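You operate a simulated robot arm through the tools that you are given. There is no shell and no other tool. Be economical: measure what you need, move in short steps, check, and stop when the job is done.

The job below is to be done with a simulated two-armed robot. You get a single attempt, and the scene is never put back.

JOB
Couple the blue hose, open the duct gate, then start blower, screen and screw; set the intake to 3.
Fine: clamp the hose in the screen's socket first; keep that order; nothing may trip. Set down upright: blue hose end.

The check looks at the end state, three seconds after you hand in, the way a careful person would. Anything else that was tipped, shoved, dropped, spilled or broken makes it a failure.

ROBOT AND FRAMES
Two 7-joint arms with two-finger grippers on one trunk, on a base that drives. Base frame: it is fixed to the floor where the robot stands at the start and does not move with it; the origin is under the middle of the robot, x ahead of it, y to its left, z up. Units: cm, degrees, N and s.
The left shoulder is at the start at [2.5, 17.5, 135.4], the right one opposite. With the tool pointing down near the work surface each hand reaches from about 10 to 80 cm from the robot's upright axis, wherever it stands, measured 20 degrees to its own side. Places, roughly: blower switch [30, -60, 70]; blue intake gate [50, -140, 60]; hose socket on the screen [50, -30, 120]; screen hose clamp [50, -40, 130]; screen switch [30, -70, 70]; screw switch [30, -60, 50]; white duct gate [40, 0, 120]. Payload 2.94 kg a hand.
The tool frame of a hand sits at the grasp point between the pads (the TCP): z along the fingers, y along the line on which they close. The tips reach 3 cm beyond it. Largest opening 13.8 cm; the body of the gripper starts 10.9 cm behind the TCP.
Orientation is that of the tool frame in the base frame, as a unit quaternion [x, y, z, w]. With the fingers straight down and closing along the base's y, the tool's x points along the base's -x, its y along +y and its z along -z.

CONTROLS
- The arms move only by the tool move_arm. It takes "left_moves", "right_moves" or both (then of equal length, played together; a hand with none holds still); each is a list of rows, each an object of numbers (a shift or turn left out is 0, a gripper value left out holds the last): "rx", "ry", "rz": the turn, a rotation vector about the tool's x, y, z in degrees; "x", "y", "z": the shift along the tool's x, y, z in cm; "grip": the gripper command, from -1 (shut) to 1 (fully open), values between in proportion. In form: [{"rx": .., "ry": .., "rz": .., "x": .., "y": .., "z": .., "grip": ..}, ...]. A call has 1 to 8 rows; each row shifts and turns the commanded pose from where the row before left it, along the tool's axes as they then stand. Each row takes 0.2 s and may step no farther than 5 cm and 8.6 degrees from the row before; otherwise, or with a gripper value out of range, the whole call is refused. Where a pose cannot be reached the arm comes as near as it can. A force on the tool above 80 N (or 10 N above the force at the start of the call, whichever is more), or a blocked arm, ends the call early, and 0.2 s more pass. The fingers move at their own pace and stop on an object; they squeeze with about 41 N. The grip force told is the motor's: it shows also when the fingers shut on nothing. Time passes only in rows, and 0.2 s behind the last, so rows that do not move let the fingers close. It gives the time, the measured TCP pose, the force on the tool (base axes), the opening and the grip force at its end, in the units of the frame above (readings bear some noise), with the torque about the TCP (base axes, N m) and any sound that the robot's microphone picked up.
- Cameras (640 x 400 px; columns grow to the right, rows downward): "scene" is now at [6.49, -1.65, 182.49]; the picture's right is [-0.24, -0.97, -0.00], its down [-0.76, 0.19, -0.62] and it looks along [0.60, -0.15, -0.78] (base axes); focal length 285 px, centre (320, 200). "left" rides on the left gripper at [7.1, -1.9, -14.6] in its tool frame; the picture's right is [0.26, 0.97, 0.00], its down [-0.85, 0.23, -0.48] and it looks along [-0.46, 0.12, 0.88] (tool axes); focal length 280 px, centre (320, 200). "right" rides on the right gripper at [7.1, 1.9, -14.6] in its tool frame; the picture's right is [-0.26, 0.96, 0.00], its down [-0.85, -0.23, -0.48] and it looks along [-0.46, -0.12, 0.88] (tool axes); focal length 280 px, centre (320, 200). There is no depth. A picture from a camera that has moved, and an enlarged one, comes with that camera's place and axes in the base frame and with its lens.
- snapshot(camera): a new picture of that camera. The clock stands still meanwhile.
- raise_lower(by): slides the trunk up (or, below 0, down) by that many cm; the arms and the scene camera ride with it, the base frame stays. It gives what a move gives, with no picture.
- drive_base(legs): drives the robot by 1 to 6 legs, each [ahead, turn to the left] in cm and degrees, along the robot's own axes; the way and the turn of a leg run together, so that a leg with both is an arc; at most 150 cm and 180 degrees a leg. The arms and the cameras ride along, it lands a little off, and it stops where it bumps. It gives what a move gives.
- aim_head(pan, tilt): turns the head with the scene camera to pan (to the left, within 120 degrees either way) and tilt (down, from -29 to 69), counted from straight ahead of the robot. It gives what a move gives.
- close_up(camera, box): a new picture of the part [left, top, right, bottom] of that camera's present view, enlarged. The clock stands still meanwhile.
- hand_in(): hands the job in; it is judged then, once.

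Go step by step. Nothing tells you exact positions but the pictures and the camera data: compare them with the known pose of the tool, close in by small moves and look again before you grip or let go. The budget is 120 turns and 88 pictures, counting those below and the enlarged ones. Unless the task says otherwise, let go and move clear before handing in.

The tools are called after "Request:" by a JSON object that holds its "fn" and its "kwargs". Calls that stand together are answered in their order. move_arm: Moves the arms, as the interface text tells. Its arguments: {"type":"object","properties":{"left_moves":{"type":"array","items":{"type":"object","properties":{"rx":{"type":"number"},"ry":{"type":"number"},"rz":{"type":"number"},"x":{"type":"number"},"y":{"type":"number"},"z":{"type":"number"},"grip":{"type":"number"}}}},"right_moves":{"type":"array","items":{"type":"object","properties":{"rx":{"type":"number"},"ry":{"type":"number"},"rz":{"type":"number"},"x":{"type":"number"},"y":{"type":"number"},"z":{"type":"number"},"grip":{"type":"number"}}}}},"required":[]} The other tools are called the same way: raise_lower (by) slides the trunk up or down; drive_base (legs) drives the base; aim_head (pan, tilt) turns the head that bears the scene camera; snapshot (camera) takes a picture; close_up (camera, box) takes an enlarged picture of a part of a camera's view; hand_in () hands the job in.

At the start:

```text
time_s: 0.0
left_tcp_pos: [51.0, -1.93, 148.47]
left_tool_rot: [-0.001, 1.0, 0.0, 0.0]
left_contact_force: [0.1, 0.4, 0.0]
left_torque: [0.01, -0.02, 0.02]
left_opening: 13.81
left_grip_force: 0.0
right_tcp_pos: [47.6, -51.16, 147.2]
right_tool_rot: [-0.001, 1.0, 0.0, 0.0]
right_contact_force: [-0.3, 0.6, 0.2]
right_torque: [-0.03, 0.04, -0.01]
right_opening: 13.79
right_grip_force: 0.1
trunk travel left (down, up): [-52.5, 20.9]
robot x, y, heading: [0.27, 0.25, 0.2]
head pan, tilt: [-13.9, 51.6]
```

scene: 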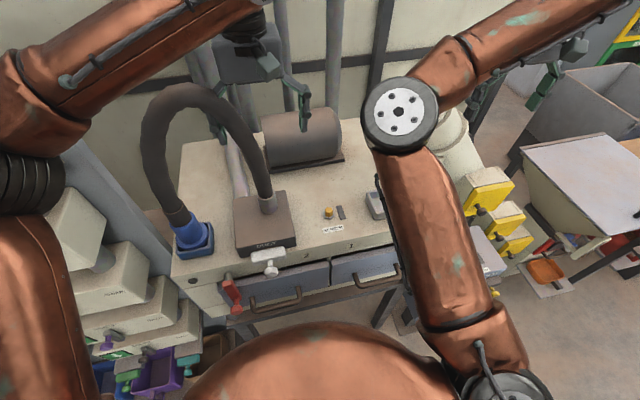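
right: 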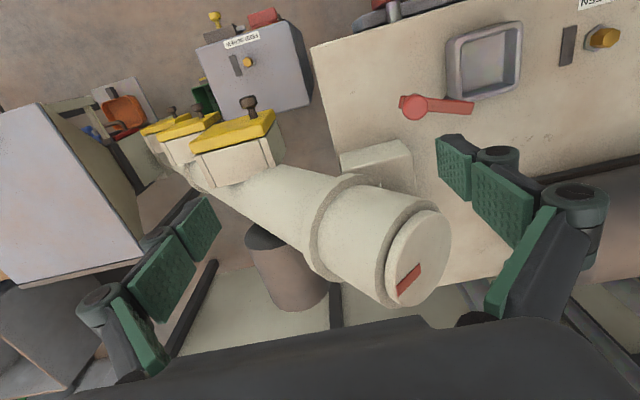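
left: 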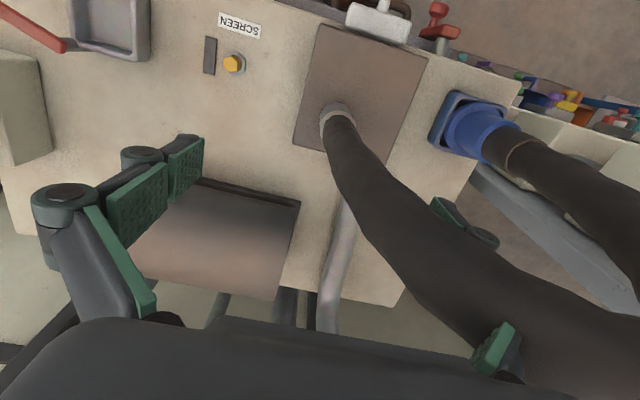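

The blue hose end stands in a holder at the left of the table; a square grey socket and a red lever are to the right near the screen button. I take closer looks first.

Request:
{"fn": "close_up", "kwargs": {"camera": "scene", "box": [140, 80, 400, 320]}}

Request:
{"fn": "close_up", "kwargs": {"camera": "right", "box": [60, 0, 640, 240]}}

Request:
{"fn": "close_up", "kwargs": {"camera": "left", "box": [0, 0, 640, 240]}}

Request:
{"fn": "aim_head", "kwargs": {"pan": -50, "tilt": 45}}

Request:
{"fn": "snapshot", "kwargs": {"camera": "scene"}}

```text
1.67 times, centred on (270, 200) of scene
camera zoom: at [6.49, -1.65, 182.49], right [-0.24, -0.97, 0.0], down [-0.76, 0.19, -0.62], along [0.6, -0.15, -0.78], focal length 475 px, centre (403, 200)
```

zoom: 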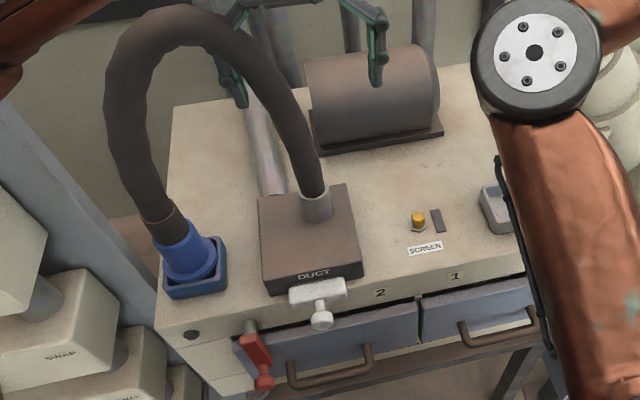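

```text
1.10 times, centred on (350, 120) of right
camera zoom: at [40.6, -49.23, 161.6], right [0.26, 0.96, 0.0], down [0.85, -0.23, 0.48], along [0.46, -0.12, -0.88], focal length 309 px, centre (287, 288)
```

zoom: 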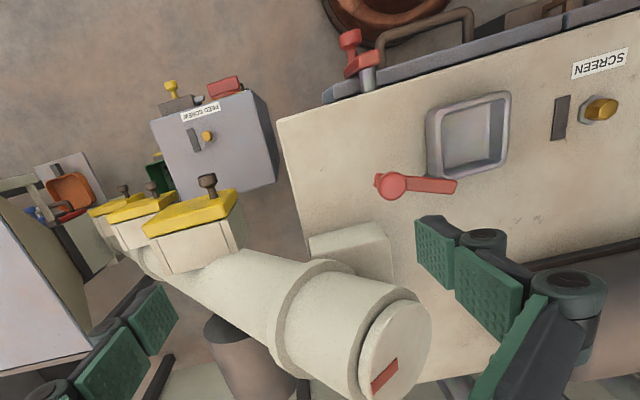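

```text
1.00 times, centred on (320, 120) of left (not enlarged: the box is as wide or as high as the picture)
camera zoom: at [43.99, -3.83, 162.98], right [-0.26, 0.96, 0.0], down [0.85, 0.23, 0.48], along [0.46, 0.12, -0.88], focal length 280 px, centre (320, 280)
```

zoom: 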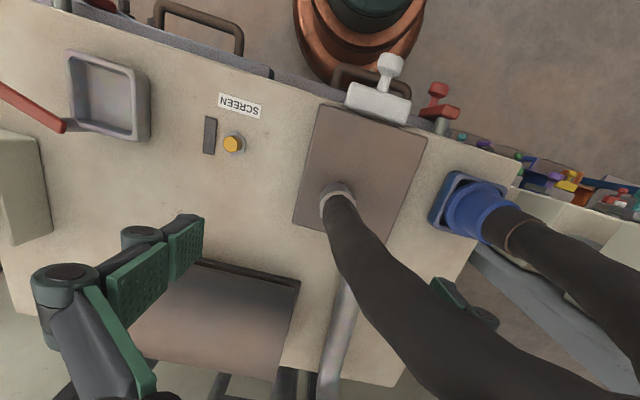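

```text
time_s: 1.0
left_tcp_pos: [50.97, -1.97, 148.38]
left_tool_rot: [0.0, 1.0, 0.0, -0.001]
left_contact_force: [-0.6, -0.8, -0.3]
left_torque: [-0.02, -0.01, -0.03]
left_opening: 13.81
left_grip_force: 0.0
right_tcp_pos: [47.71, -51.33, 147.3]
right_tool_rot: [0.001, 1.0, 0.0, 0.0]
right_contact_force: [0.4, -0.1, 0.0]
right_torque: [0.0, -0.03, 0.01]
right_opening: 13.78
right_grip_force: 0.1
trunk travel left (down, up): [-52.5, 20.9]
robot x, y, heading: [-0.12, 0.16, -0.1]
head pan, tilt: [-50.0, 45.0]
```

```text
81 pictures are left
camera scene: at [4.4, -6.07, 183.4], right [-0.77, -0.64, 0.0], down [-0.46, 0.54, -0.71], along [0.45, -0.54, -0.71], focal length 285 px, centre (320, 200)
```

scene: 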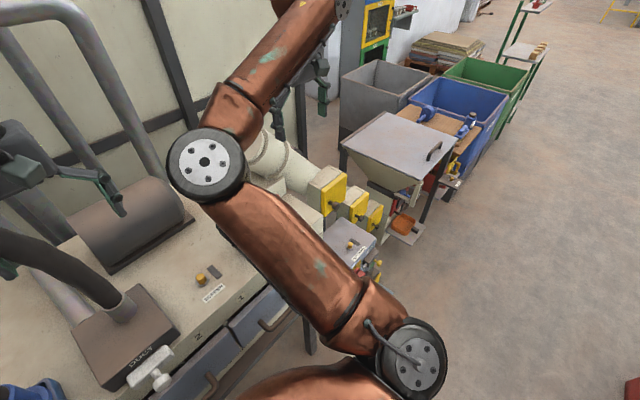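

The SCREEN button lies on the table and a lower box carries FEED SCREW; I need the labels in more detail.

Request:
{"fn": "close_up", "kwargs": {"camera": "right", "box": [180, 0, 320, 90]}}

Request:
{"fn": "close_up", "kwargs": {"camera": "scene", "box": [300, 60, 540, 290]}}

Request:
{"fn": "aim_head", "kwargs": {"pan": -65, "tilt": 62}}

Request:
{"fn": "snapshot", "kwargs": {"camera": "scene"}}

```text
4.44 times, centred on (250, 45) of right
camera zoom: at [40.6, -49.23, 161.6], right [0.26, 0.96, 0.0], down [0.85, -0.23, 0.48], along [0.46, -0.12, -0.88], focal length 1246 px, centre (631, 889)
```

zoom: 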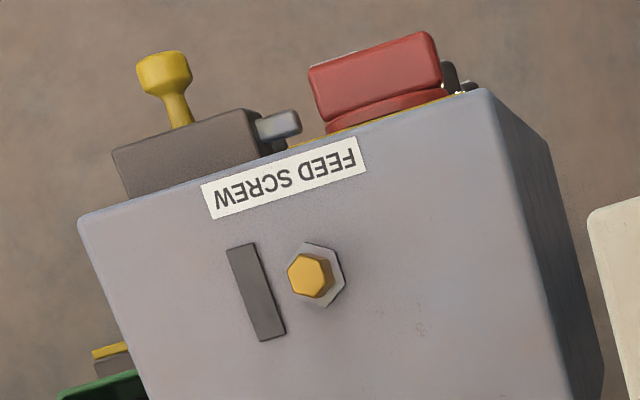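

```text
1.74 times, centred on (420, 175) of scene
camera zoom: at [4.4, -6.07, 183.4], right [-0.77, -0.64, 0.0], down [-0.46, 0.54, -0.71], along [0.45, -0.54, -0.71], focal length 495 px, centre (146, 244)
```

zoom: 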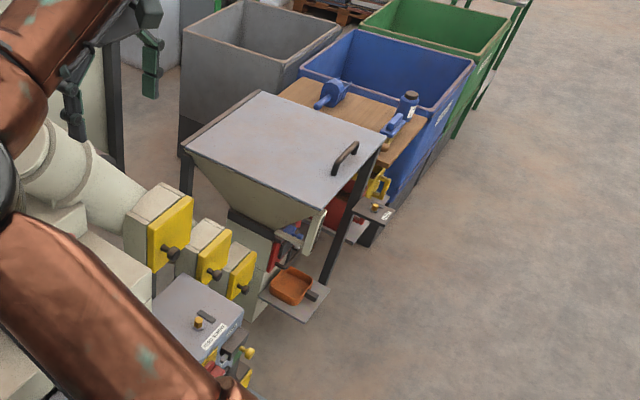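

```text
time_s: 1.8
left_tcp_pos: [50.99, -2.01, 148.37]
left_tool_rot: [-0.001, 1.0, 0.0, 0.0]
left_contact_force: [0.1, -0.2, 0.2]
left_torque: [0.0, 0.02, 0.0]
left_opening: 13.79
left_grip_force: 0.0
right_tcp_pos: [47.7, -51.09, 147.18]
right_tool_rot: [0.0, 1.0, 0.0, 0.0]
right_contact_force: [-0.1, 0.6, -0.4]
right_torque: [0.02, -0.01, 0.01]
right_opening: 13.79
right_grip_force: 0.0
trunk travel left (down, up): [-52.5, 20.9]
robot x, y, heading: [-0.08, -0.08, 0.1]
head pan, tilt: [-65.0, 62.0]
```

```text
78 pictures are left
camera scene: at [1.9, -5.68, 181.23], right [-0.91, -0.42, 0.0], down [-0.37, 0.8, -0.47], along [0.2, -0.43, -0.88], focal length 285 px, centre (320, 200)
```

scene: 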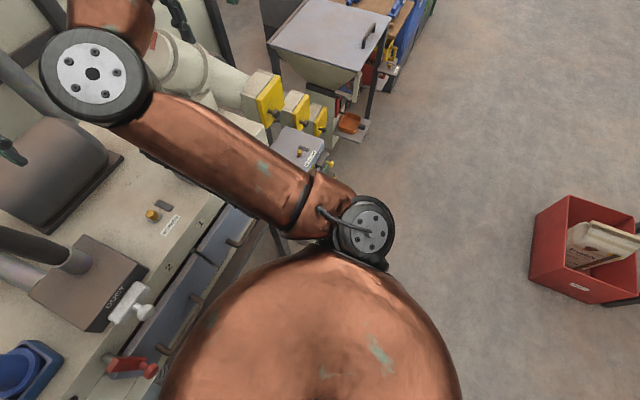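

The hose arch runs just in front of the left hand. I lift the trunk clear and back off to see the fronts of the panels.

Request:
{"fn": "raise_lower", "kwargs": {"by": 18}}

Request:
{"fn": "aim_head", "kwargs": {"pan": -30, "tilt": 45}}

Request:
{"fn": "snapshot", "kwargs": {"camera": "scene"}}

Request:
{"fn": "snapshot", "kwargs": {"camera": "left"}}

```text
time_s: 3.8
left_tcp_pos: [51.07, -1.85, 166.42]
left_tool_rot: [0.0, 1.0, 0.0, -0.001]
left_contact_force: [-0.3, 0.2, -0.9]
left_torque: [0.02, -0.03, -0.03]
left_opening: 13.78
left_grip_force: 0.0
right_tcp_pos: [47.7, -51.23, 165.07]
right_tool_rot: [0.001, 1.0, 0.0, -0.001]
right_contact_force: [0.2, 0.8, -0.8]
right_torque: [-0.02, 0.02, -0.02]
right_opening: 13.82
right_grip_force: 0.1
trunk travel left (down, up): [-70.5, 2.9]
robot x, y, heading: [0.13, -0.22, 0.1]
head pan, tilt: [-65.0, 62.0]
```

```text
time_s: 4.8
left_tcp_pos: [50.97, -1.96, 166.39]
left_tool_rot: [0.0, 1.0, 0.0, -0.001]
left_contact_force: [0.4, 0.2, -0.4]
left_torque: [-0.02, 0.01, -0.01]
left_opening: 13.78
left_grip_force: 0.1
right_tcp_pos: [47.74, -51.21, 165.15]
right_tool_rot: [0.0, 1.0, 0.0, -0.001]
right_contact_force: [1.1, -0.3, 0.1]
right_torque: [0.0, 0.03, 0.03]
right_opening: 13.77
right_grip_force: 0.0
trunk travel left (down, up): [-70.5, 2.9]
robot x, y, heading: [-0.4, 0.13, -0.3]
head pan, tilt: [-30.0, 45.0]
```

```text
77 pictures are left
camera scene: at [5.11, -3.92, 201.37], right [-0.5, -0.87, 0.0], down [-0.61, 0.35, -0.71], along [0.61, -0.35, -0.71], focal length 285 px, centre (320, 200)
```

scene: 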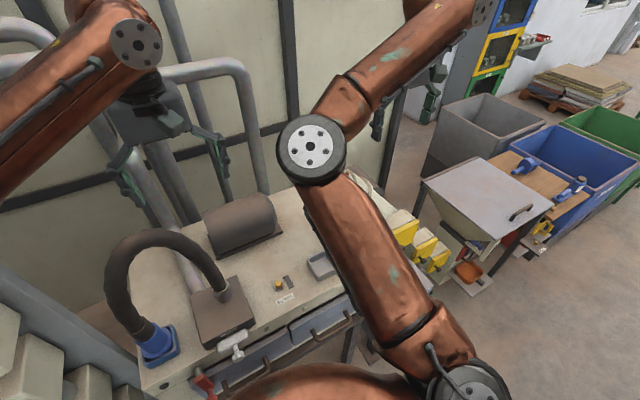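

```text
76 pictures are left
camera left: at [43.98, -3.83, 180.99], right [-0.26, 0.96, 0.0], down [0.85, 0.23, 0.48], along [0.46, 0.12, -0.88], focal length 280 px, centre (320, 200)
```

left: 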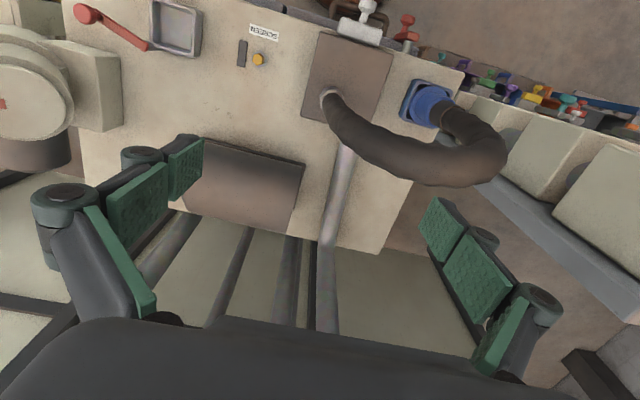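

Hose is clear below. Backing off 50 cm.

Request:
{"fn": "drive_base", "kwargs": {"legs": [[-50, 0]]}}

Request:
{"fn": "aim_head", "kwargs": {"pan": -40, "tilt": 42}}

Request:
{"fn": "snapshot", "kwargs": {"camera": "scene"}}

Request:
{"fn": "snapshot", "kwargs": {"camera": "right"}}

Request:
{"fn": "snapshot", "kwargs": {"camera": "left"}}

```text
time_s: 7.8
left_tcp_pos: [1.7, -2.08, 166.34]
left_tool_rot: [-0.001, 1.0, 0.0, -0.001]
left_contact_force: [0.5, 0.1, -0.4]
left_torque: [-0.01, 0.03, 0.04]
left_opening: 13.84
left_grip_force: 0.1
right_tcp_pos: [-1.62, -51.17, 165.12]
right_tool_rot: [0.0, 1.0, 0.0, -0.001]
right_contact_force: [-0.5, -0.2, 1.0]
right_torque: [0.03, 0.0, 0.01]
right_opening: 13.8
right_grip_force: 0.1
trunk travel left (down, up): [-70.5, 2.9]
robot x, y, heading: [-49.48, 0.39, 0.0]
head pan, tilt: [-30.0, 45.0]
```

```text
time_s: 8.5
left_tcp_pos: [1.48, -1.82, 166.47]
left_tool_rot: [-0.001, 1.0, 0.0, -0.001]
left_contact_force: [-0.6, 0.2, 0.6]
left_torque: [-0.03, 0.0, 0.03]
left_opening: 13.79
left_grip_force: 0.1
right_tcp_pos: [-1.81, -51.24, 165.29]
right_tool_rot: [0.0, 1.0, 0.001, 0.0]
right_contact_force: [0.5, -0.6, -0.3]
right_torque: [0.03, 0.02, 0.01]
right_opening: 13.8
right_grip_force: 0.0
trunk travel left (down, up): [-70.5, 2.9]
robot x, y, heading: [-49.73, 0.05, -0.1]
head pan, tilt: [-40.0, 42.0]
```

```text
75 pictures are left
camera scene: at [-45.0, -5.23, 201.81], right [-0.64, -0.77, 0.0], down [-0.51, 0.43, -0.74], along [0.57, -0.48, -0.67], focal length 285 px, centre (320, 200)
```

scene: 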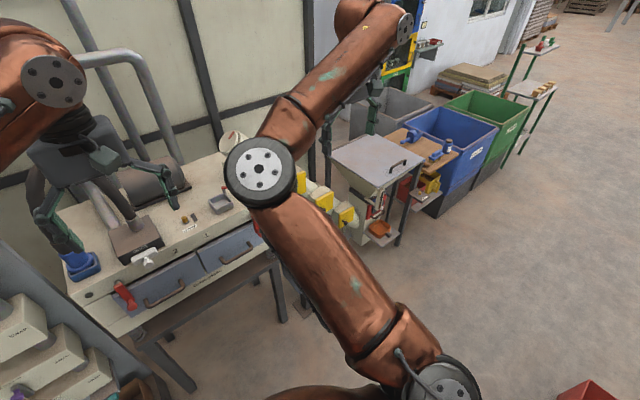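

```text
74 pictures are left
camera right: at [-8.87, -49.24, 179.61], right [0.26, 0.97, 0.0], down [0.85, -0.23, 0.48], along [0.46, -0.12, -0.88], focal length 280 px, centre (320, 200)
```

right: 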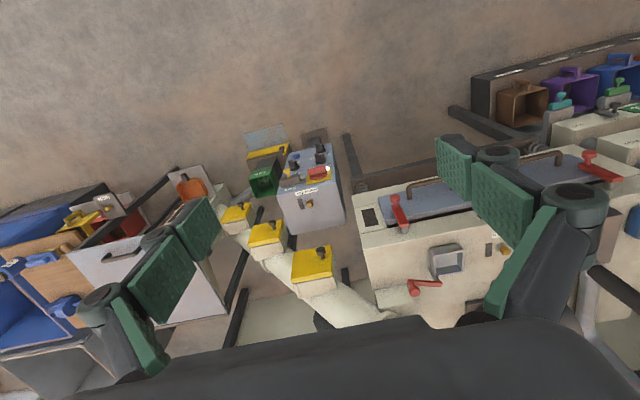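

```text
73 pictures are left
camera left: at [-5.48, -3.82, 180.99], right [-0.26, 0.96, 0.0], down [0.85, 0.23, 0.48], along [0.46, 0.12, -0.88], focal length 280 px, centre (320, 200)
```

left: 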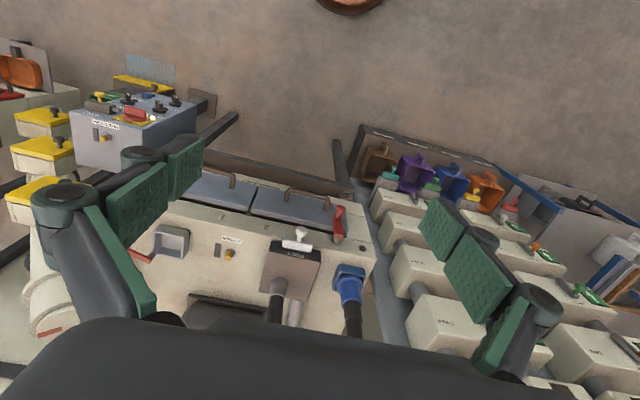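

The box front carries several switches; I zoom in.

Request:
{"fn": "close_up", "kwargs": {"camera": "right", "box": [230, 110, 370, 240]}}

Request:
{"fn": "close_up", "kwargs": {"camera": "left", "box": [60, 40, 220, 150]}}

Request:
{"fn": "close_up", "kwargs": {"camera": "left", "box": [100, 130, 400, 340]}}

```text
3.08 times, centred on (300, 175) of right
camera zoom: at [-8.87, -49.24, 179.61], right [0.26, 0.97, 0.0], down [0.85, -0.23, 0.48], along [0.46, -0.12, -0.88], focal length 863 px, centre (382, 277)
```

zoom: 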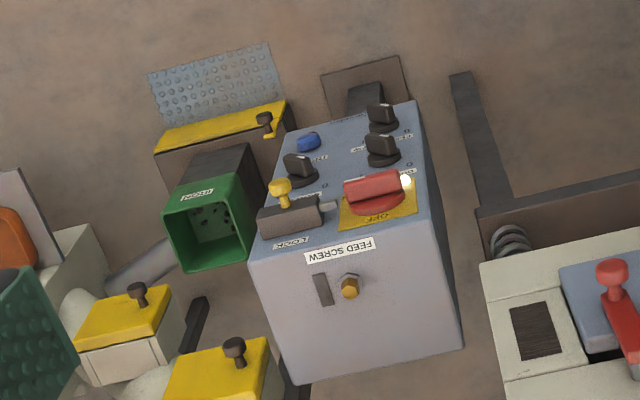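

```text
3.64 times, centred on (140, 95) of left
camera zoom: at [-5.48, -3.82, 180.99], right [-0.26, 0.96, 0.0], down [0.85, 0.23, 0.48], along [0.46, 0.12, -0.88], focal length 1020 px, centre (974, 582)
```

zoom: 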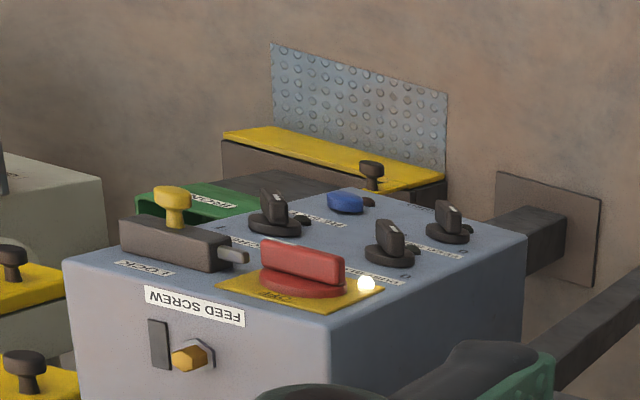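

```text
1.90 times, centred on (250, 235) of left
camera zoom: at [-5.48, -3.82, 180.99], right [-0.26, 0.96, 0.0], down [0.85, 0.23, 0.48], along [0.46, 0.12, -0.88], focal length 534 px, centre (453, 133)
```

zoom: 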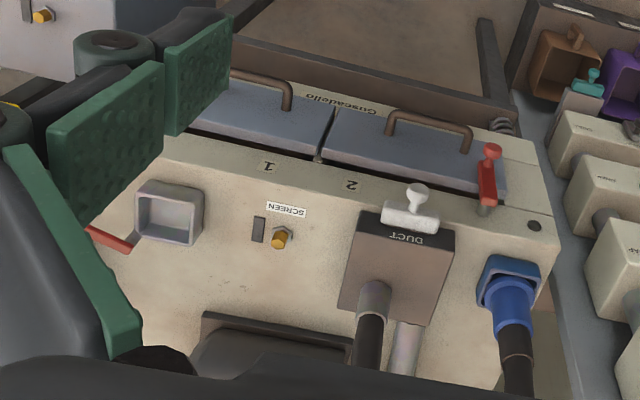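

The panel front holds a main switch, a lock bolt, three rotary switches and a blue button. I turn the robot toward it to read it.

Request:
{"fn": "drive_base", "kwargs": {"legs": [[0, -45]]}}

Request:
{"fn": "aim_head", "kwargs": {"pan": 3, "tilt": 40}}

Request:
{"fn": "snapshot", "kwargs": {"camera": "scene"}}

```text
time_s: 10.9
left_tcp_pos: [-14.05, -36.95, 166.28]
left_tool_rot: [0.374, 0.928, 0.0, 0.0]
left_contact_force: [0.8, -1.1, 0.1]
left_torque: [-0.02, 0.01, -0.01]
left_opening: 13.82
left_grip_force: 0.1
right_tcp_pos: [-50.66, -69.98, 165.24]
right_tool_rot: [0.375, 0.927, 0.0, 0.0]
right_contact_force: [0.7, 0.2, -0.3]
right_torque: [0.01, -0.01, 0.0]
right_opening: 13.8
right_grip_force: 0.1
trunk travel left (down, up): [-70.5, 2.9]
robot x, y, heading: [-49.09, -0.08, -43.9]
head pan, tilt: [-40.0, 42.0]
```

```text
time_s: 12.0
left_tcp_pos: [-14.08, -36.94, 166.43]
left_tool_rot: [0.374, 0.927, 0.0, 0.0]
left_contact_force: [-0.5, 0.0, 0.3]
left_torque: [0.0, -0.01, -0.03]
left_opening: 13.8
left_grip_force: 0.3
right_tcp_pos: [-50.6, -69.97, 165.29]
right_tool_rot: [0.375, 0.927, 0.0, 0.0]
right_contact_force: [-0.9, 0.2, -0.1]
right_torque: [-0.02, 0.0, 0.03]
right_opening: 13.8
right_grip_force: 0.0
trunk travel left (down, up): [-70.5, 2.9]
robot x, y, heading: [-49.52, -0.04, -43.8]
head pan, tilt: [3.0, 40.0]
```

```text
69 pictures are left
camera scene: at [-44.37, -4.06, 202.1], right [-0.66, -0.75, 0.0], down [-0.49, 0.42, -0.77], along [0.58, -0.5, -0.64], focal length 285 px, centre (320, 200)
```

scene: 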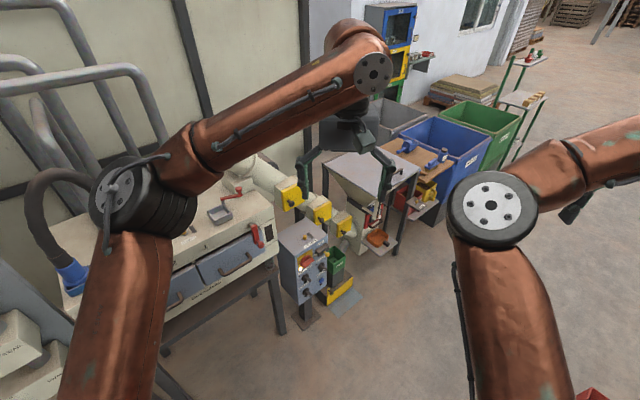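

Request:
{"fn": "close_up", "kwargs": {"camera": "scene", "box": [272, 215, 368, 315]}}

Request:
{"fn": "close_up", "kwargs": {"camera": "scene", "box": [310, 140, 470, 260]}}

Request:
{"fn": "close_up", "kwargs": {"camera": "scene", "box": [160, 160, 300, 300]}}

```text
4.00 times, centred on (320, 265) of scene
camera zoom: at [-44.37, -4.06, 202.1], right [-0.66, -0.75, 0.0], down [-0.49, 0.42, -0.77], along [0.58, -0.5, -0.64], focal length 1139 px, centre (320, -60)
```

zoom: 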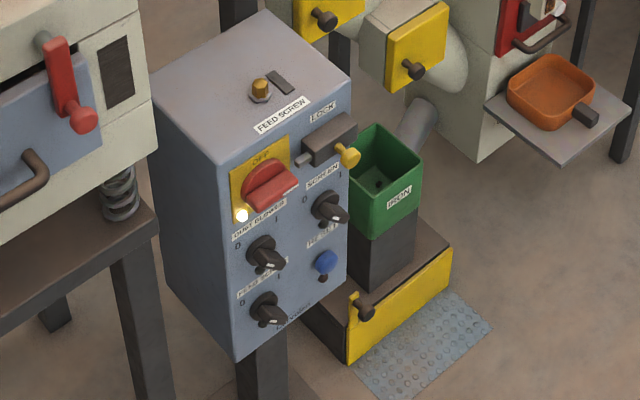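

```text
3.33 times, centred on (390, 200) of scene
camera zoom: at [-44.37, -4.06, 202.1], right [-0.66, -0.75, 0.0], down [-0.49, 0.42, -0.77], along [0.58, -0.5, -0.64], focal length 949 px, centre (87, 200)
```

zoom: 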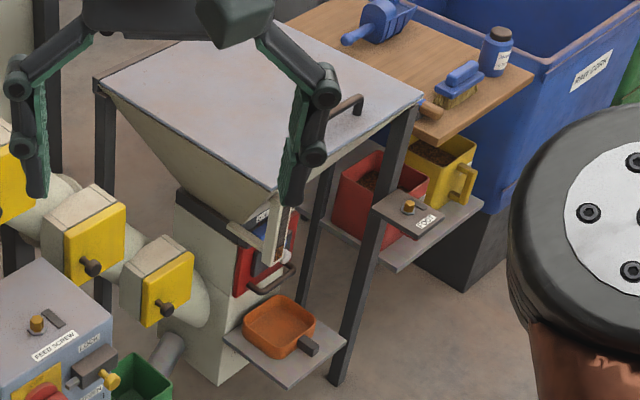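

```text
2.86 times, centred on (230, 230) of scene
camera zoom: at [-44.37, -4.06, 202.1], right [-0.66, -0.75, 0.0], down [-0.49, 0.42, -0.77], along [0.58, -0.5, -0.64], focal length 814 px, centre (577, 114)
```

zoom: 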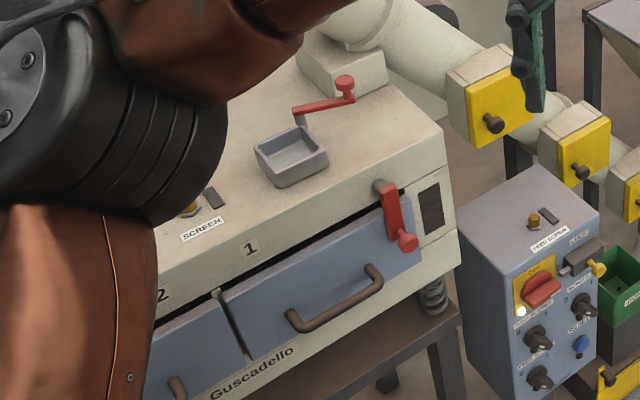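

Request:
{"fn": "close_up", "kwargs": {"camera": "scene", "box": [300, 240, 340, 265]}}

Request:
{"fn": "close_up", "kwargs": {"camera": "scene", "box": [300, 260, 340, 300]}}

Request:
{"fn": "close_up", "kwargs": {"camera": "scene", "box": [355, 190, 420, 250]}}

```text
16.00 times, centred on (320, 252) of scene
camera zoom: at [-44.37, -4.06, 202.1], right [-0.66, -0.75, 0.0], down [-0.49, 0.42, -0.77], along [0.58, -0.5, -0.64], focal length 4556 px, centre (320, -640)
```

zoom: 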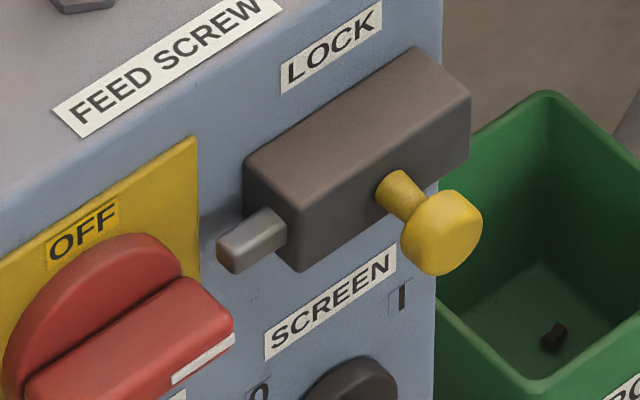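

```text
10.00 times, centred on (320, 280) of scene
camera zoom: at [-44.37, -4.06, 202.1], right [-0.66, -0.75, 0.0], down [-0.49, 0.42, -0.77], along [0.58, -0.5, -0.64], focal length 2848 px, centre (320, -600)
```

zoom: 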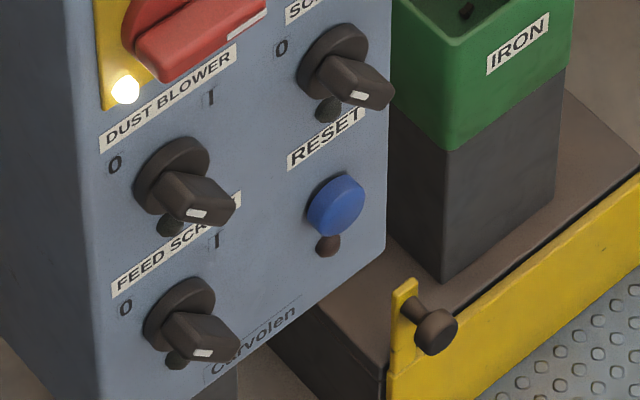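

```text
6.67 times, centred on (388, 220) of scene
camera zoom: at [-44.37, -4.06, 202.1], right [-0.66, -0.75, 0.0], down [-0.49, 0.42, -0.77], along [0.58, -0.5, -0.64], focal length 1898 px, centre (-130, 67)
```

zoom: 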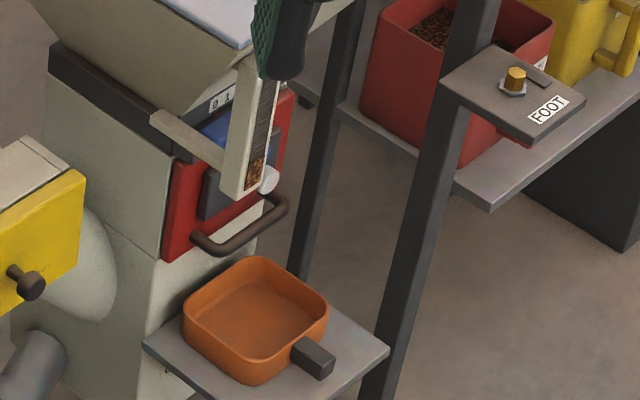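

Layout is clear now: panel with DUST BLOWER / SCREEN / FEED SCREW rotaries; socket ≈ (47,-30,122), hose holder ≈ (48,19,122). I return to the bench, a bit further back, for the hose.

Request:
{"fn": "drive_base", "kwargs": {"legs": [[0, 43.8], [41, 0]]}}

Request:
{"fn": "aim_head", "kwargs": {"pan": -5, "tilt": 50}}

```text
time_s: 16.5
left_tcp_pos: [42.3, -1.55, 166.38]
left_tool_rot: [-0.003, 1.0, 0.0, 0.0]
left_contact_force: [0.0, -0.5, 0.7]
left_torque: [0.0, -0.05, -0.02]
left_opening: 13.78
left_grip_force: 0.0
right_tcp_pos: [39.32, -50.89, 165.22]
right_tool_rot: [-0.002, 1.0, 0.0, 0.0]
right_contact_force: [-0.5, -0.2, -0.5]
right_torque: [-0.03, -0.01, 0.01]
right_opening: 13.79
right_grip_force: 0.0
trunk travel left (down, up): [-70.5, 2.9]
robot x, y, heading: [-8.6, 0.14, 0.2]
head pan, tilt: [3.0, 40.0]
```

```text
time_s: 17.3
left_tcp_pos: [42.37, -1.71, 166.38]
left_tool_rot: [-0.003, 1.0, 0.0, 0.001]
left_contact_force: [0.8, -0.5, 0.1]
left_torque: [0.04, 0.0, 0.0]
left_opening: 13.83
left_grip_force: 0.0
right_tcp_pos: [39.5, -50.83, 165.29]
right_tool_rot: [-0.004, 1.0, 0.0, -0.001]
right_contact_force: [0.5, -0.2, -0.8]
right_torque: [0.01, 0.04, 0.01]
right_opening: 13.81
right_grip_force: 0.0
trunk travel left (down, up): [-70.5, 2.9]
robot x, y, heading: [-8.73, -0.22, 0.4]
head pan, tilt: [-5.0, 50.0]
```

Request:
{"fn": "move_arm", "kwargs": {"left_moves": [{"x": 5}, {"x": 5}, {"y": 5}, {"y": 5}, {"y": 5}, {"y": 4.7}]}}

Request:
{"fn": "move_arm", "kwargs": {"left_moves": [{"ry": -8.5}, {"ry": -8.5}, {"ry": -8.5}, {"ry": -8.5}, {"ry": -8.5}, {"ry": -8.5}, {"ry": -8.5}]}}

Request:
{"fn": "snapshot", "kwargs": {"camera": "left"}}

Request:
{"fn": "snapshot", "kwargs": {"camera": "scene"}}

```text
time_s: 18.7
left_tcp_pos: [32.26, 18.37, 166.16]
left_tool_rot: [-0.003, 1.0, -0.001, 0.001]
left_contact_force: [0.1, 0.7, 0.4]
left_torque: [-0.07, -0.01, -0.01]
left_opening: 13.8
left_grip_force: 0.0
right_tcp_pos: [39.26, -50.53, 165.38]
right_tool_rot: [-0.003, 1.0, -0.001, 0.0]
right_contact_force: [-1.0, 0.4, 0.6]
right_torque: [-0.05, -0.02, 0.03]
right_opening: 13.81
right_grip_force: 0.2
trunk travel left (down, up): [-70.5, 2.9]
robot x, y, heading: [-8.74, 0.13, 0.3]
head pan, tilt: [-5.0, 50.0]
```

```text
time_s: 20.3
left_tcp_pos: [32.06, 18.15, 166.51]
left_tool_rot: [-0.003, 0.923, 0.001, 0.386]
left_contact_force: [-0.7, 0.1, -0.8]
left_torque: [0.01, -0.06, -0.03]
left_opening: 13.82
left_grip_force: 0.0
left hand out of reach, approached as far as the arm can: row 6, 7
right_tcp_pos: [39.05, -50.82, 165.35]
right_tool_rot: [-0.003, 1.0, 0.001, 0.001]
right_contact_force: [-1.1, 0.9, -0.4]
right_torque: [-0.01, -0.08, -0.03]
right_opening: 13.77
right_grip_force: 0.1
trunk travel left (down, up): [-70.5, 2.9]
robot x, y, heading: [-9.08, -0.13, 0.2]
head pan, tilt: [-5.0, 50.0]
```

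```text
62 pictures are left
camera left: at [16.74, 16.08, 171.65], right [-0.19, 0.96, -0.19], down [0.25, 0.23, 0.94], along [0.95, 0.13, -0.29], focal length 280 px, centre (320, 200)
```

left: 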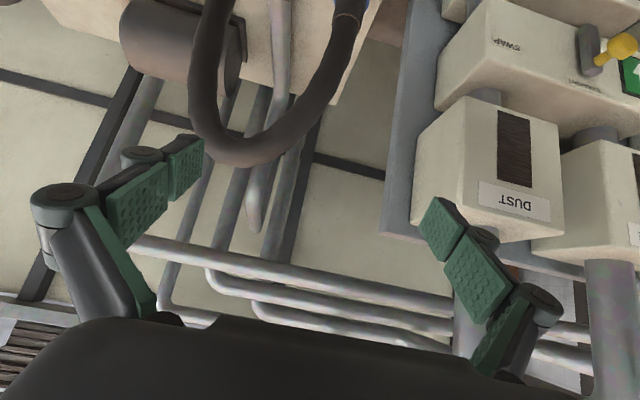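

```text
61 pictures are left
camera scene: at [-3.19, -0.39, 200.7], right [-0.08, -1.0, 0.0], down [-0.76, 0.06, -0.64], along [0.64, -0.05, -0.77], focal length 285 px, centre (320, 200)
```

scene: 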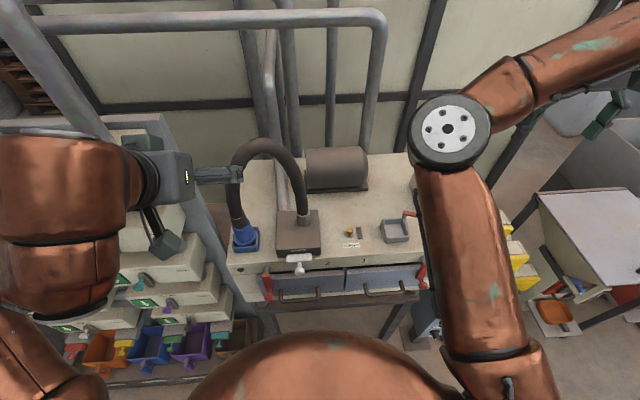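

The hand is tilted 45°, which should do. I draw the right hand back, lower the trunk and take stock before approaching the cuff.

Request:
{"fn": "move_arm", "kwargs": {"right_moves": [{"x": 5}, {"x": 5}, {"x": 5}]}}

Request:
{"fn": "raise_lower", "kwargs": {"by": -22}}

Request:
{"fn": "snapshot", "kwargs": {"camera": "left"}}

```text
time_s: 21.1
left_tcp_pos: [32.22, 18.02, 166.42]
left_tool_rot: [-0.003, 0.923, 0.0, 0.386]
left_contact_force: [-0.5, 0.4, -0.1]
left_torque: [0.0, 0.0, 0.02]
left_opening: 13.82
left_grip_force: 0.1
right_tcp_pos: [24.08, -50.72, 165.29]
right_tool_rot: [-0.003, 1.0, 0.0, 0.0]
right_contact_force: [-0.5, -0.5, -0.1]
right_torque: [0.01, 0.02, 0.0]
right_opening: 13.79
right_grip_force: 0.0
trunk travel left (down, up): [-70.5, 2.9]
robot x, y, heading: [-8.8, -0.09, 0.2]
head pan, tilt: [-5.0, 50.0]
```

```text
time_s: 23.4
left_tcp_pos: [33.35, 17.92, 143.69]
left_tool_rot: [-0.003, 0.927, 0.001, 0.376]
left_contact_force: [1.1, -0.2, -0.3]
left_torque: [0.02, 0.03, 0.02]
left_opening: 13.81
left_grip_force: 0.2
right_tcp_pos: [24.31, -50.97, 143.3]
right_tool_rot: [-0.003, 1.0, 0.0, 0.0]
right_contact_force: [-0.4, 0.2, -0.7]
right_torque: [0.0, -0.04, -0.02]
right_opening: 13.79
right_grip_force: 0.1
trunk travel left (down, up): [-48.5, 24.9]
robot x, y, heading: [-8.65, 0.2, 0.4]
head pan, tilt: [-5.0, 50.0]
```

```text
60 pictures are left
camera left: at [18.07, 16.11, 149.16], right [-0.19, 0.96, -0.18], down [0.28, 0.23, 0.93], along [0.94, 0.13, -0.31], focal length 280 px, centre (320, 200)
```

left: 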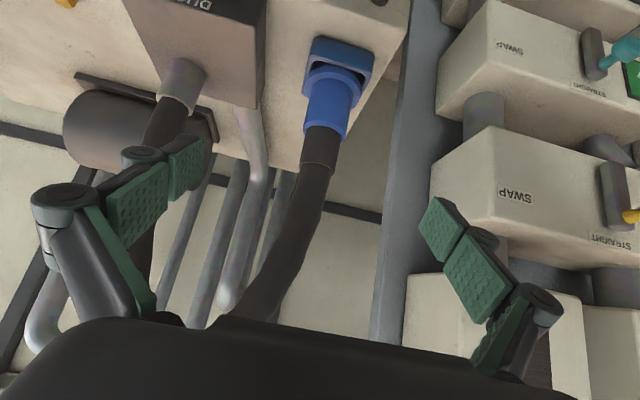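

The cuff stands at ≈ (47.5, 19.5), blue between z≈123 and 132. I advance along the tool axis, stopping short for a check.

Request:
{"fn": "move_arm", "kwargs": {"left_moves": [{"y": 1.6, "x": 0.4}, {"z": 4}, {"z": 4}, {"z": 4}]}}

Request:
{"fn": "snapshot", "kwargs": {"camera": "left"}}

Request:
{"fn": "snapshot", "kwargs": {"camera": "scene"}}

```text
time_s: 24.4
left_tcp_pos: [41.88, 19.65, 135.63]
left_tool_rot: [-0.003, 0.927, 0.0, 0.376]
left_contact_force: [0.6, -0.8, -0.6]
left_torque: [-0.01, -0.01, -0.02]
left_opening: 13.79
left_grip_force: 0.2
left hand out of reach, approached as far as the arm can: row 1, 2
right_tcp_pos: [24.42, -50.91, 143.3]
right_tool_rot: [-0.002, 1.0, 0.0, 0.0]
right_contact_force: [0.8, -0.4, -0.3]
right_torque: [0.0, -0.01, 0.02]
right_opening: 13.8
right_grip_force: 0.0
trunk travel left (down, up): [-48.5, 24.9]
robot x, y, heading: [-8.44, -0.03, 0.4]
head pan, tilt: [-5.0, 50.0]
```

```text
59 pictures are left
camera left: at [26.66, 17.7, 141.11], right [-0.19, 0.96, -0.18], down [0.28, 0.23, 0.93], along [0.94, 0.13, -0.31], focal length 280 px, centre (320, 200)
```

left: 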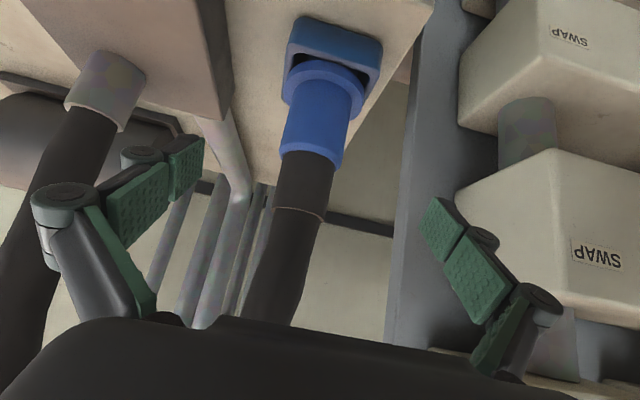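

```text
58 pictures are left
camera scene: at [-1.01, -0.25, 178.71], right [-0.08, -1.0, 0.0], down [-0.76, 0.06, -0.64], along [0.64, -0.05, -0.77], focal length 285 px, centre (320, 200)
```

scene: 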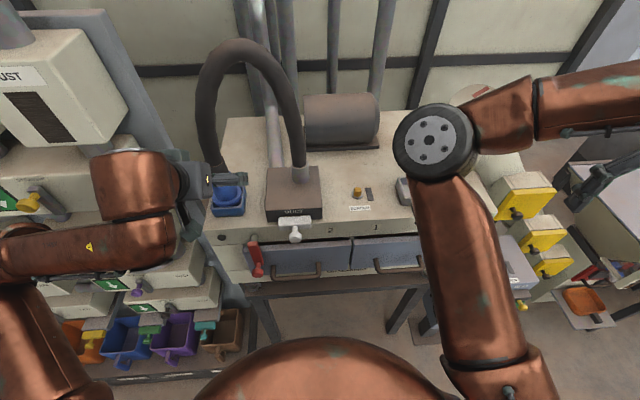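

Cuff is centred between the fingers. Advance the last stretch and close.

Request:
{"fn": "move_arm", "kwargs": {"left_moves": [{"z": 3, "x": 0.5}, {"z": 3, "y": -0.3}, {"z": 2.8}]}}

Request:
{"fn": "snapshot", "kwargs": {"camera": "left"}}

```text
time_s: 25.2
left_tcp_pos: [47.59, 19.34, 129.0]
left_tool_rot: [-0.003, 0.927, 0.0, 0.375]
left_contact_force: [0.7, -0.1, 0.3]
left_torque: [-0.01, 0.02, -0.01]
left_opening: 13.8
left_grip_force: 0.1
right_tcp_pos: [24.41, -50.95, 143.23]
right_tool_rot: [-0.002, 1.0, -0.001, 0.0]
right_contact_force: [-0.3, 0.0, -0.3]
right_torque: [-0.01, 0.01, -0.01]
right_opening: 13.82
right_grip_force: 0.1
trunk travel left (down, up): [-48.5, 24.9]
robot x, y, heading: [-8.39, 0.33, 0.1]
head pan, tilt: [-5.0, 50.0]
```

```text
57 pictures are left
camera left: at [32.51, 17.32, 134.58], right [-0.19, 0.96, -0.18], down [0.28, 0.23, 0.93], along [0.94, 0.13, -0.31], focal length 280 px, centre (320, 200)
```

left: 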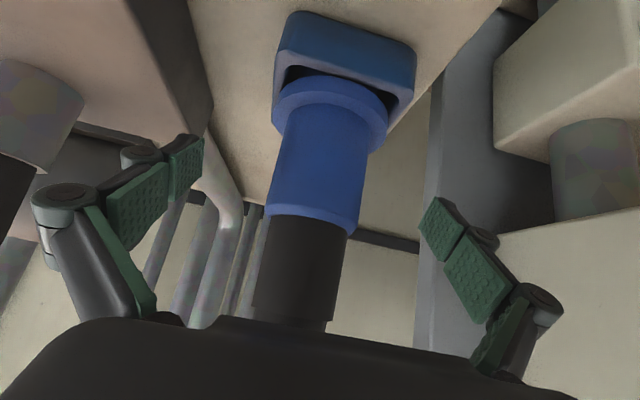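

TCP projects onto the blue cylinder. Closing the fingers.

Request:
{"fn": "move_arm", "kwargs": {"left_moves": [{"grip": -1}, {"grip": -1}, {"grip": -1}, {"grip": -1}, {"grip": -1}, {"grip": -1}]}}

Request:
{"fn": "move_arm", "kwargs": {"left_moves": [{"x": -1.4, "z": -1.4}, {"x": -1.4, "z": -1.4}]}}

Request:
{"fn": "snapshot", "kwargs": {"camera": "left"}}

```text
time_s: 26.6
left_tcp_pos: [47.66, 19.24, 129.12]
left_tool_rot: [-0.003, 0.927, 0.001, 0.375]
left_contact_force: [0.2, -0.5, 0.6]
left_torque: [-0.04, -0.03, -0.02]
left_opening: 5.23
left_grip_force: 35.5
right_tcp_pos: [24.17, -50.96, 143.32]
right_tool_rot: [-0.003, 1.0, 0.0, -0.001]
right_contact_force: [-0.1, -0.7, 0.8]
right_torque: [-0.03, -0.01, -0.02]
right_opening: 13.8
right_grip_force: 0.1
trunk travel left (down, up): [-48.5, 24.9]
robot x, y, heading: [-8.91, 0.05, 0.4]
head pan, tilt: [-5.0, 50.0]
```

```text
time_s: 27.2
left_tcp_pos: [47.66, 19.37, 133.14]
left_tool_rot: [-0.004, 0.927, 0.002, 0.375]
left_contact_force: [-0.5, -0.3, -3.5]
left_torque: [-0.01, 0.01, 0.01]
left_opening: 5.21
left_grip_force: 40.1
right_tcp_pos: [24.29, -50.97, 143.3]
right_tool_rot: [-0.003, 1.0, 0.0, -0.001]
right_contact_force: [-0.2, 0.4, 0.3]
right_torque: [0.01, -0.03, 0.0]
right_opening: 13.8
right_grip_force: 0.0
trunk travel left (down, up): [-48.5, 24.9]
robot x, y, heading: [-8.18, 0.03, 0.3]
head pan, tilt: [-5.0, 50.0]
```

```text
56 pictures are left
camera left: at [32.52, 17.45, 138.59], right [-0.2, 0.96, -0.18], down [0.28, 0.23, 0.93], along [0.94, 0.13, -0.31], focal length 280 px, centre (320, 200)
```

left: 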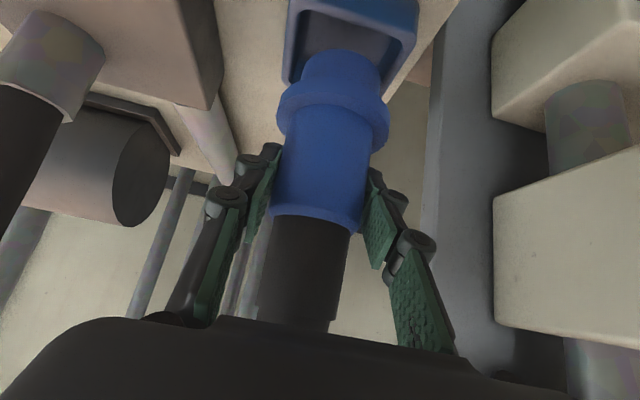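

The cuff is held and out. The right elbow hangs over the socket region, so I move the right hand out to the side while lifting the hose further.

Request:
{"fn": "move_arm", "kwargs": {"left_moves": [{"x": -1.4, "z": -1.4}, {"x": -1.4, "z": -1.4}, {}, {}, {}, {}, {}], "right_moves": [{"y": -4, "x": 2.5}, {"y": -4, "x": 2.5}, {"y": -4, "x": 2.5}, {"y": -4, "x": 2.5}, {"y": -4, "x": 2.5}, {"y": -4, "x": 2.5}, {"y": -4, "x": 2.5}]}}

Request:
{"fn": "snapshot", "kwargs": {"camera": "scene"}}

```text
time_s: 28.8
left_tcp_pos: [47.64, 19.22, 136.97]
left_tool_rot: [-0.003, 0.927, 0.002, 0.376]
left_contact_force: [0.9, -1.2, -2.4]
left_torque: [0.04, 0.0, -0.01]
left_opening: 5.19
left_grip_force: 41.0
right_tcp_pos: [6.53, -79.24, 143.13]
right_tool_rot: [-0.003, 1.0, 0.001, 0.002]
right_contact_force: [0.5, 0.2, -0.4]
right_torque: [0.05, -0.06, -0.02]
right_opening: 13.82
right_grip_force: 0.0
trunk travel left (down, up): [-48.5, 24.9]
robot x, y, heading: [-8.5, -0.1, 0.3]
head pan, tilt: [-5.0, 50.0]
```

```text
55 pictures are left
camera scene: at [-1.3, -0.71, 178.73], right [-0.08, -1.0, 0.0], down [-0.76, 0.06, -0.64], along [0.64, -0.05, -0.77], focal length 285 px, centre (320, 200)
```

scene: 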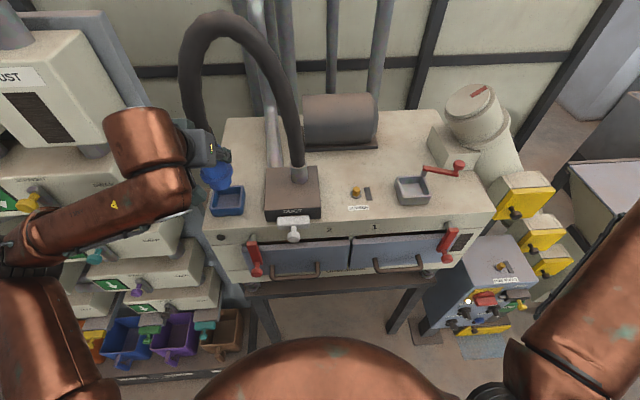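

Clear view: socket and clamp lever are free. I lift the cuff, bring it in front of the duct stub, and carry it to the right.

Request:
{"fn": "move_arm", "kwargs": {"left_moves": [{"x": -3.13, "z": -3.24}, {"x": 2.7, "z": -2.6}, {"x": 2.7, "z": -2.6}, {"y": -4}, {"y": -4}, {"y": -4}]}}

Request:
{"fn": "snapshot", "kwargs": {"camera": "scene"}}

```text
time_s: 30.2
left_tcp_pos: [40.19, 7.09, 141.59]
left_tool_rot: [-0.003, 0.927, 0.002, 0.374]
left_contact_force: [-0.1, -0.3, -2.1]
left_torque: [0.04, -0.01, 0.05]
left_opening: 5.21
left_grip_force: 40.8
right_tcp_pos: [6.86, -79.27, 143.11]
right_tool_rot: [-0.004, 1.0, 0.002, 0.0]
right_contact_force: [-0.1, -0.9, 0.6]
right_torque: [0.04, -0.01, 0.02]
right_opening: 13.79
right_grip_force: 0.0
trunk travel left (down, up): [-48.5, 24.9]
robot x, y, heading: [-8.71, 0.05, 0.3]
head pan, tilt: [-5.0, 50.0]
```

```text
54 pictures are left
camera scene: at [-1.06, -0.64, 178.71], right [-0.08, -1.0, 0.0], down [-0.76, 0.06, -0.64], along [0.64, -0.05, -0.77], focal length 285 px, centre (320, 200)
```

scene: 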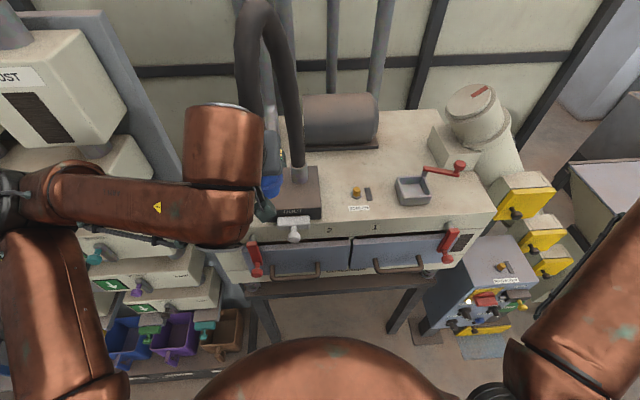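

Request:
{"fn": "move_arm", "kwargs": {"left_moves": [{"y": -4}, {"y": -4}, {"y": -4}, {"y": -4}, {"y": -4}]}}

Request:
{"fn": "move_arm", "kwargs": {"left_moves": [{"y": -4}, {"y": -4}, {"y": -4}, {"y": -4}, {"y": -1}]}}

Request:
{"fn": "snapshot", "kwargs": {"camera": "scene"}}

Request:
{"fn": "snapshot", "kwargs": {"camera": "left"}}

```text
time_s: 31.4
left_tcp_pos: [40.44, -12.99, 141.47]
left_tool_rot: [-0.003, 0.927, 0.002, 0.375]
left_contact_force: [-0.3, -0.5, -3.0]
left_torque: [0.03, 0.0, 0.07]
left_opening: 5.24
left_grip_force: 41.1
right_tcp_pos: [6.72, -79.27, 143.03]
right_tool_rot: [-0.002, 1.0, 0.001, 0.0]
right_contact_force: [-0.1, 0.4, 1.1]
right_torque: [0.05, 0.0, -0.02]
right_opening: 13.81
right_grip_force: 0.2
trunk travel left (down, up): [-48.5, 24.9]
robot x, y, heading: [-8.64, -0.15, 0.5]
head pan, tilt: [-5.0, 50.0]
```

```text
time_s: 32.6
left_tcp_pos: [40.31, -30.34, 141.5]
left_tool_rot: [-0.002, 0.927, 0.002, 0.375]
left_contact_force: [-0.7, 0.1, -2.9]
left_torque: [-0.03, 0.0, -0.03]
left_opening: 5.21
left_grip_force: 40.6
right_tcp_pos: [6.95, -79.49, 142.91]
right_tool_rot: [-0.003, 1.0, 0.002, -0.001]
right_contact_force: [0.0, 0.2, 0.3]
right_torque: [0.01, -0.04, -0.02]
right_opening: 13.78
right_grip_force: 0.0
trunk travel left (down, up): [-48.5, 24.9]
robot x, y, heading: [-8.79, -0.07, 0.2]
head pan, tilt: [-5.0, 50.0]
```

```text
53 pictures are left
camera scene: at [-0.98, -1.33, 178.75], right [-0.08, -1.0, -0.01], down [-0.76, 0.07, -0.64], along [0.64, -0.05, -0.77], focal length 285 px, centre (320, 200)
```

scene: 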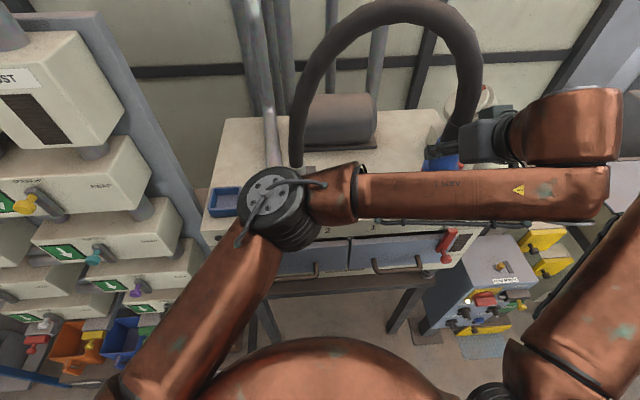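

```text
52 pictures are left
camera left: at [25.22, -32.36, 146.96], right [-0.19, 0.96, -0.18], down [0.28, 0.23, 0.93], along [0.94, 0.13, -0.31], focal length 280 px, centre (320, 200)
```

left: 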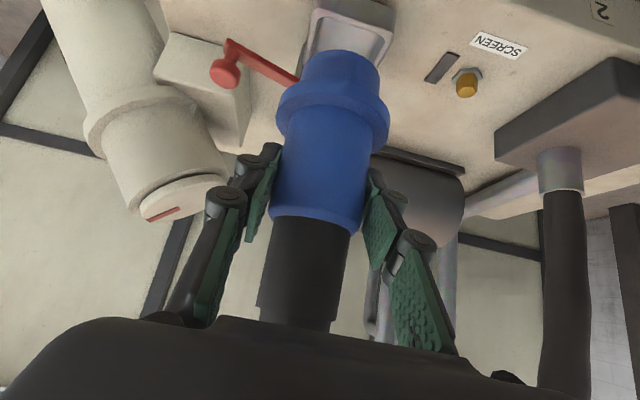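

Over to just above the socket; aligning at ≈ (47.5, -29.4) and checking.

Request:
{"fn": "move_arm", "kwargs": {"left_moves": [{"x": -1.3, "z": 3.7, "y": 0.5}, {"x": -1.4, "z": 3.7, "y": 0.4}]}}

Request:
{"fn": "snapshot", "kwargs": {"camera": "left"}}

Request:
{"fn": "close_up", "kwargs": {"camera": "scene", "box": [370, 110, 530, 230]}}

```text
time_s: 33.2
left_tcp_pos: [47.77, -29.06, 137.81]
left_tool_rot: [-0.002, 0.927, 0.002, 0.374]
left_contact_force: [-0.5, -0.8, -2.7]
left_torque: [0.03, 0.01, 0.04]
left_opening: 5.17
left_grip_force: 40.9
right_tcp_pos: [6.85, -79.33, 143.01]
right_tool_rot: [-0.003, 1.0, 0.001, 0.0]
right_contact_force: [-0.4, -0.1, 0.5]
right_torque: [0.02, 0.01, 0.0]
right_opening: 13.8
right_grip_force: 0.0
trunk travel left (down, up): [-48.5, 24.9]
robot x, y, heading: [-8.78, 0.11, 0.4]
head pan, tilt: [-5.0, 50.0]
```

```text
51 pictures are left
camera left: at [32.58, -31.17, 143.34], right [-0.19, 0.96, -0.18], down [0.28, 0.23, 0.93], along [0.94, 0.13, -0.31], focal length 280 px, centre (320, 200)
```

left: 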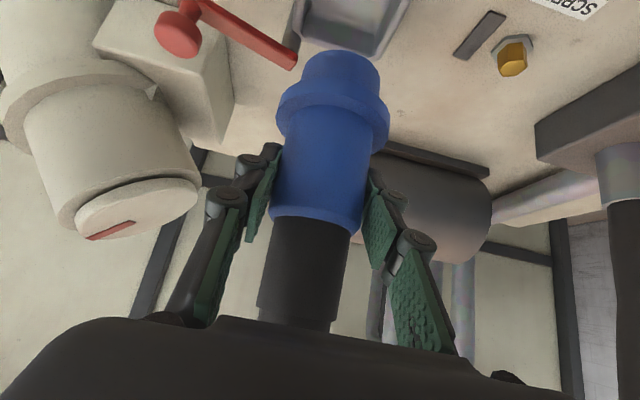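

```text
3.33 times, centred on (450, 170) of scene
camera zoom: at [-0.96, -0.75, 178.71], right [-0.08, -1.0, 0.0], down [-0.76, 0.06, -0.64], along [0.64, -0.05, -0.77], focal length 949 px, centre (-113, 300)
```

zoom: 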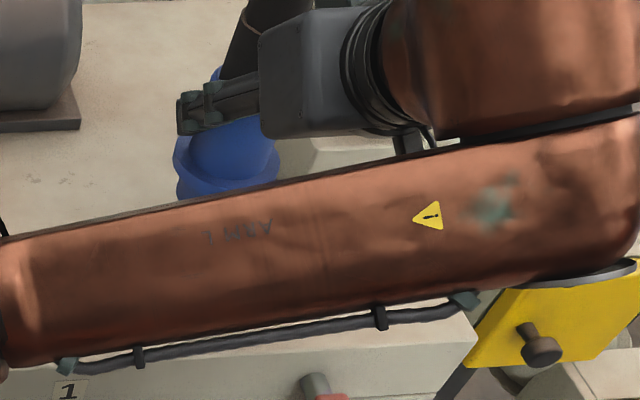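

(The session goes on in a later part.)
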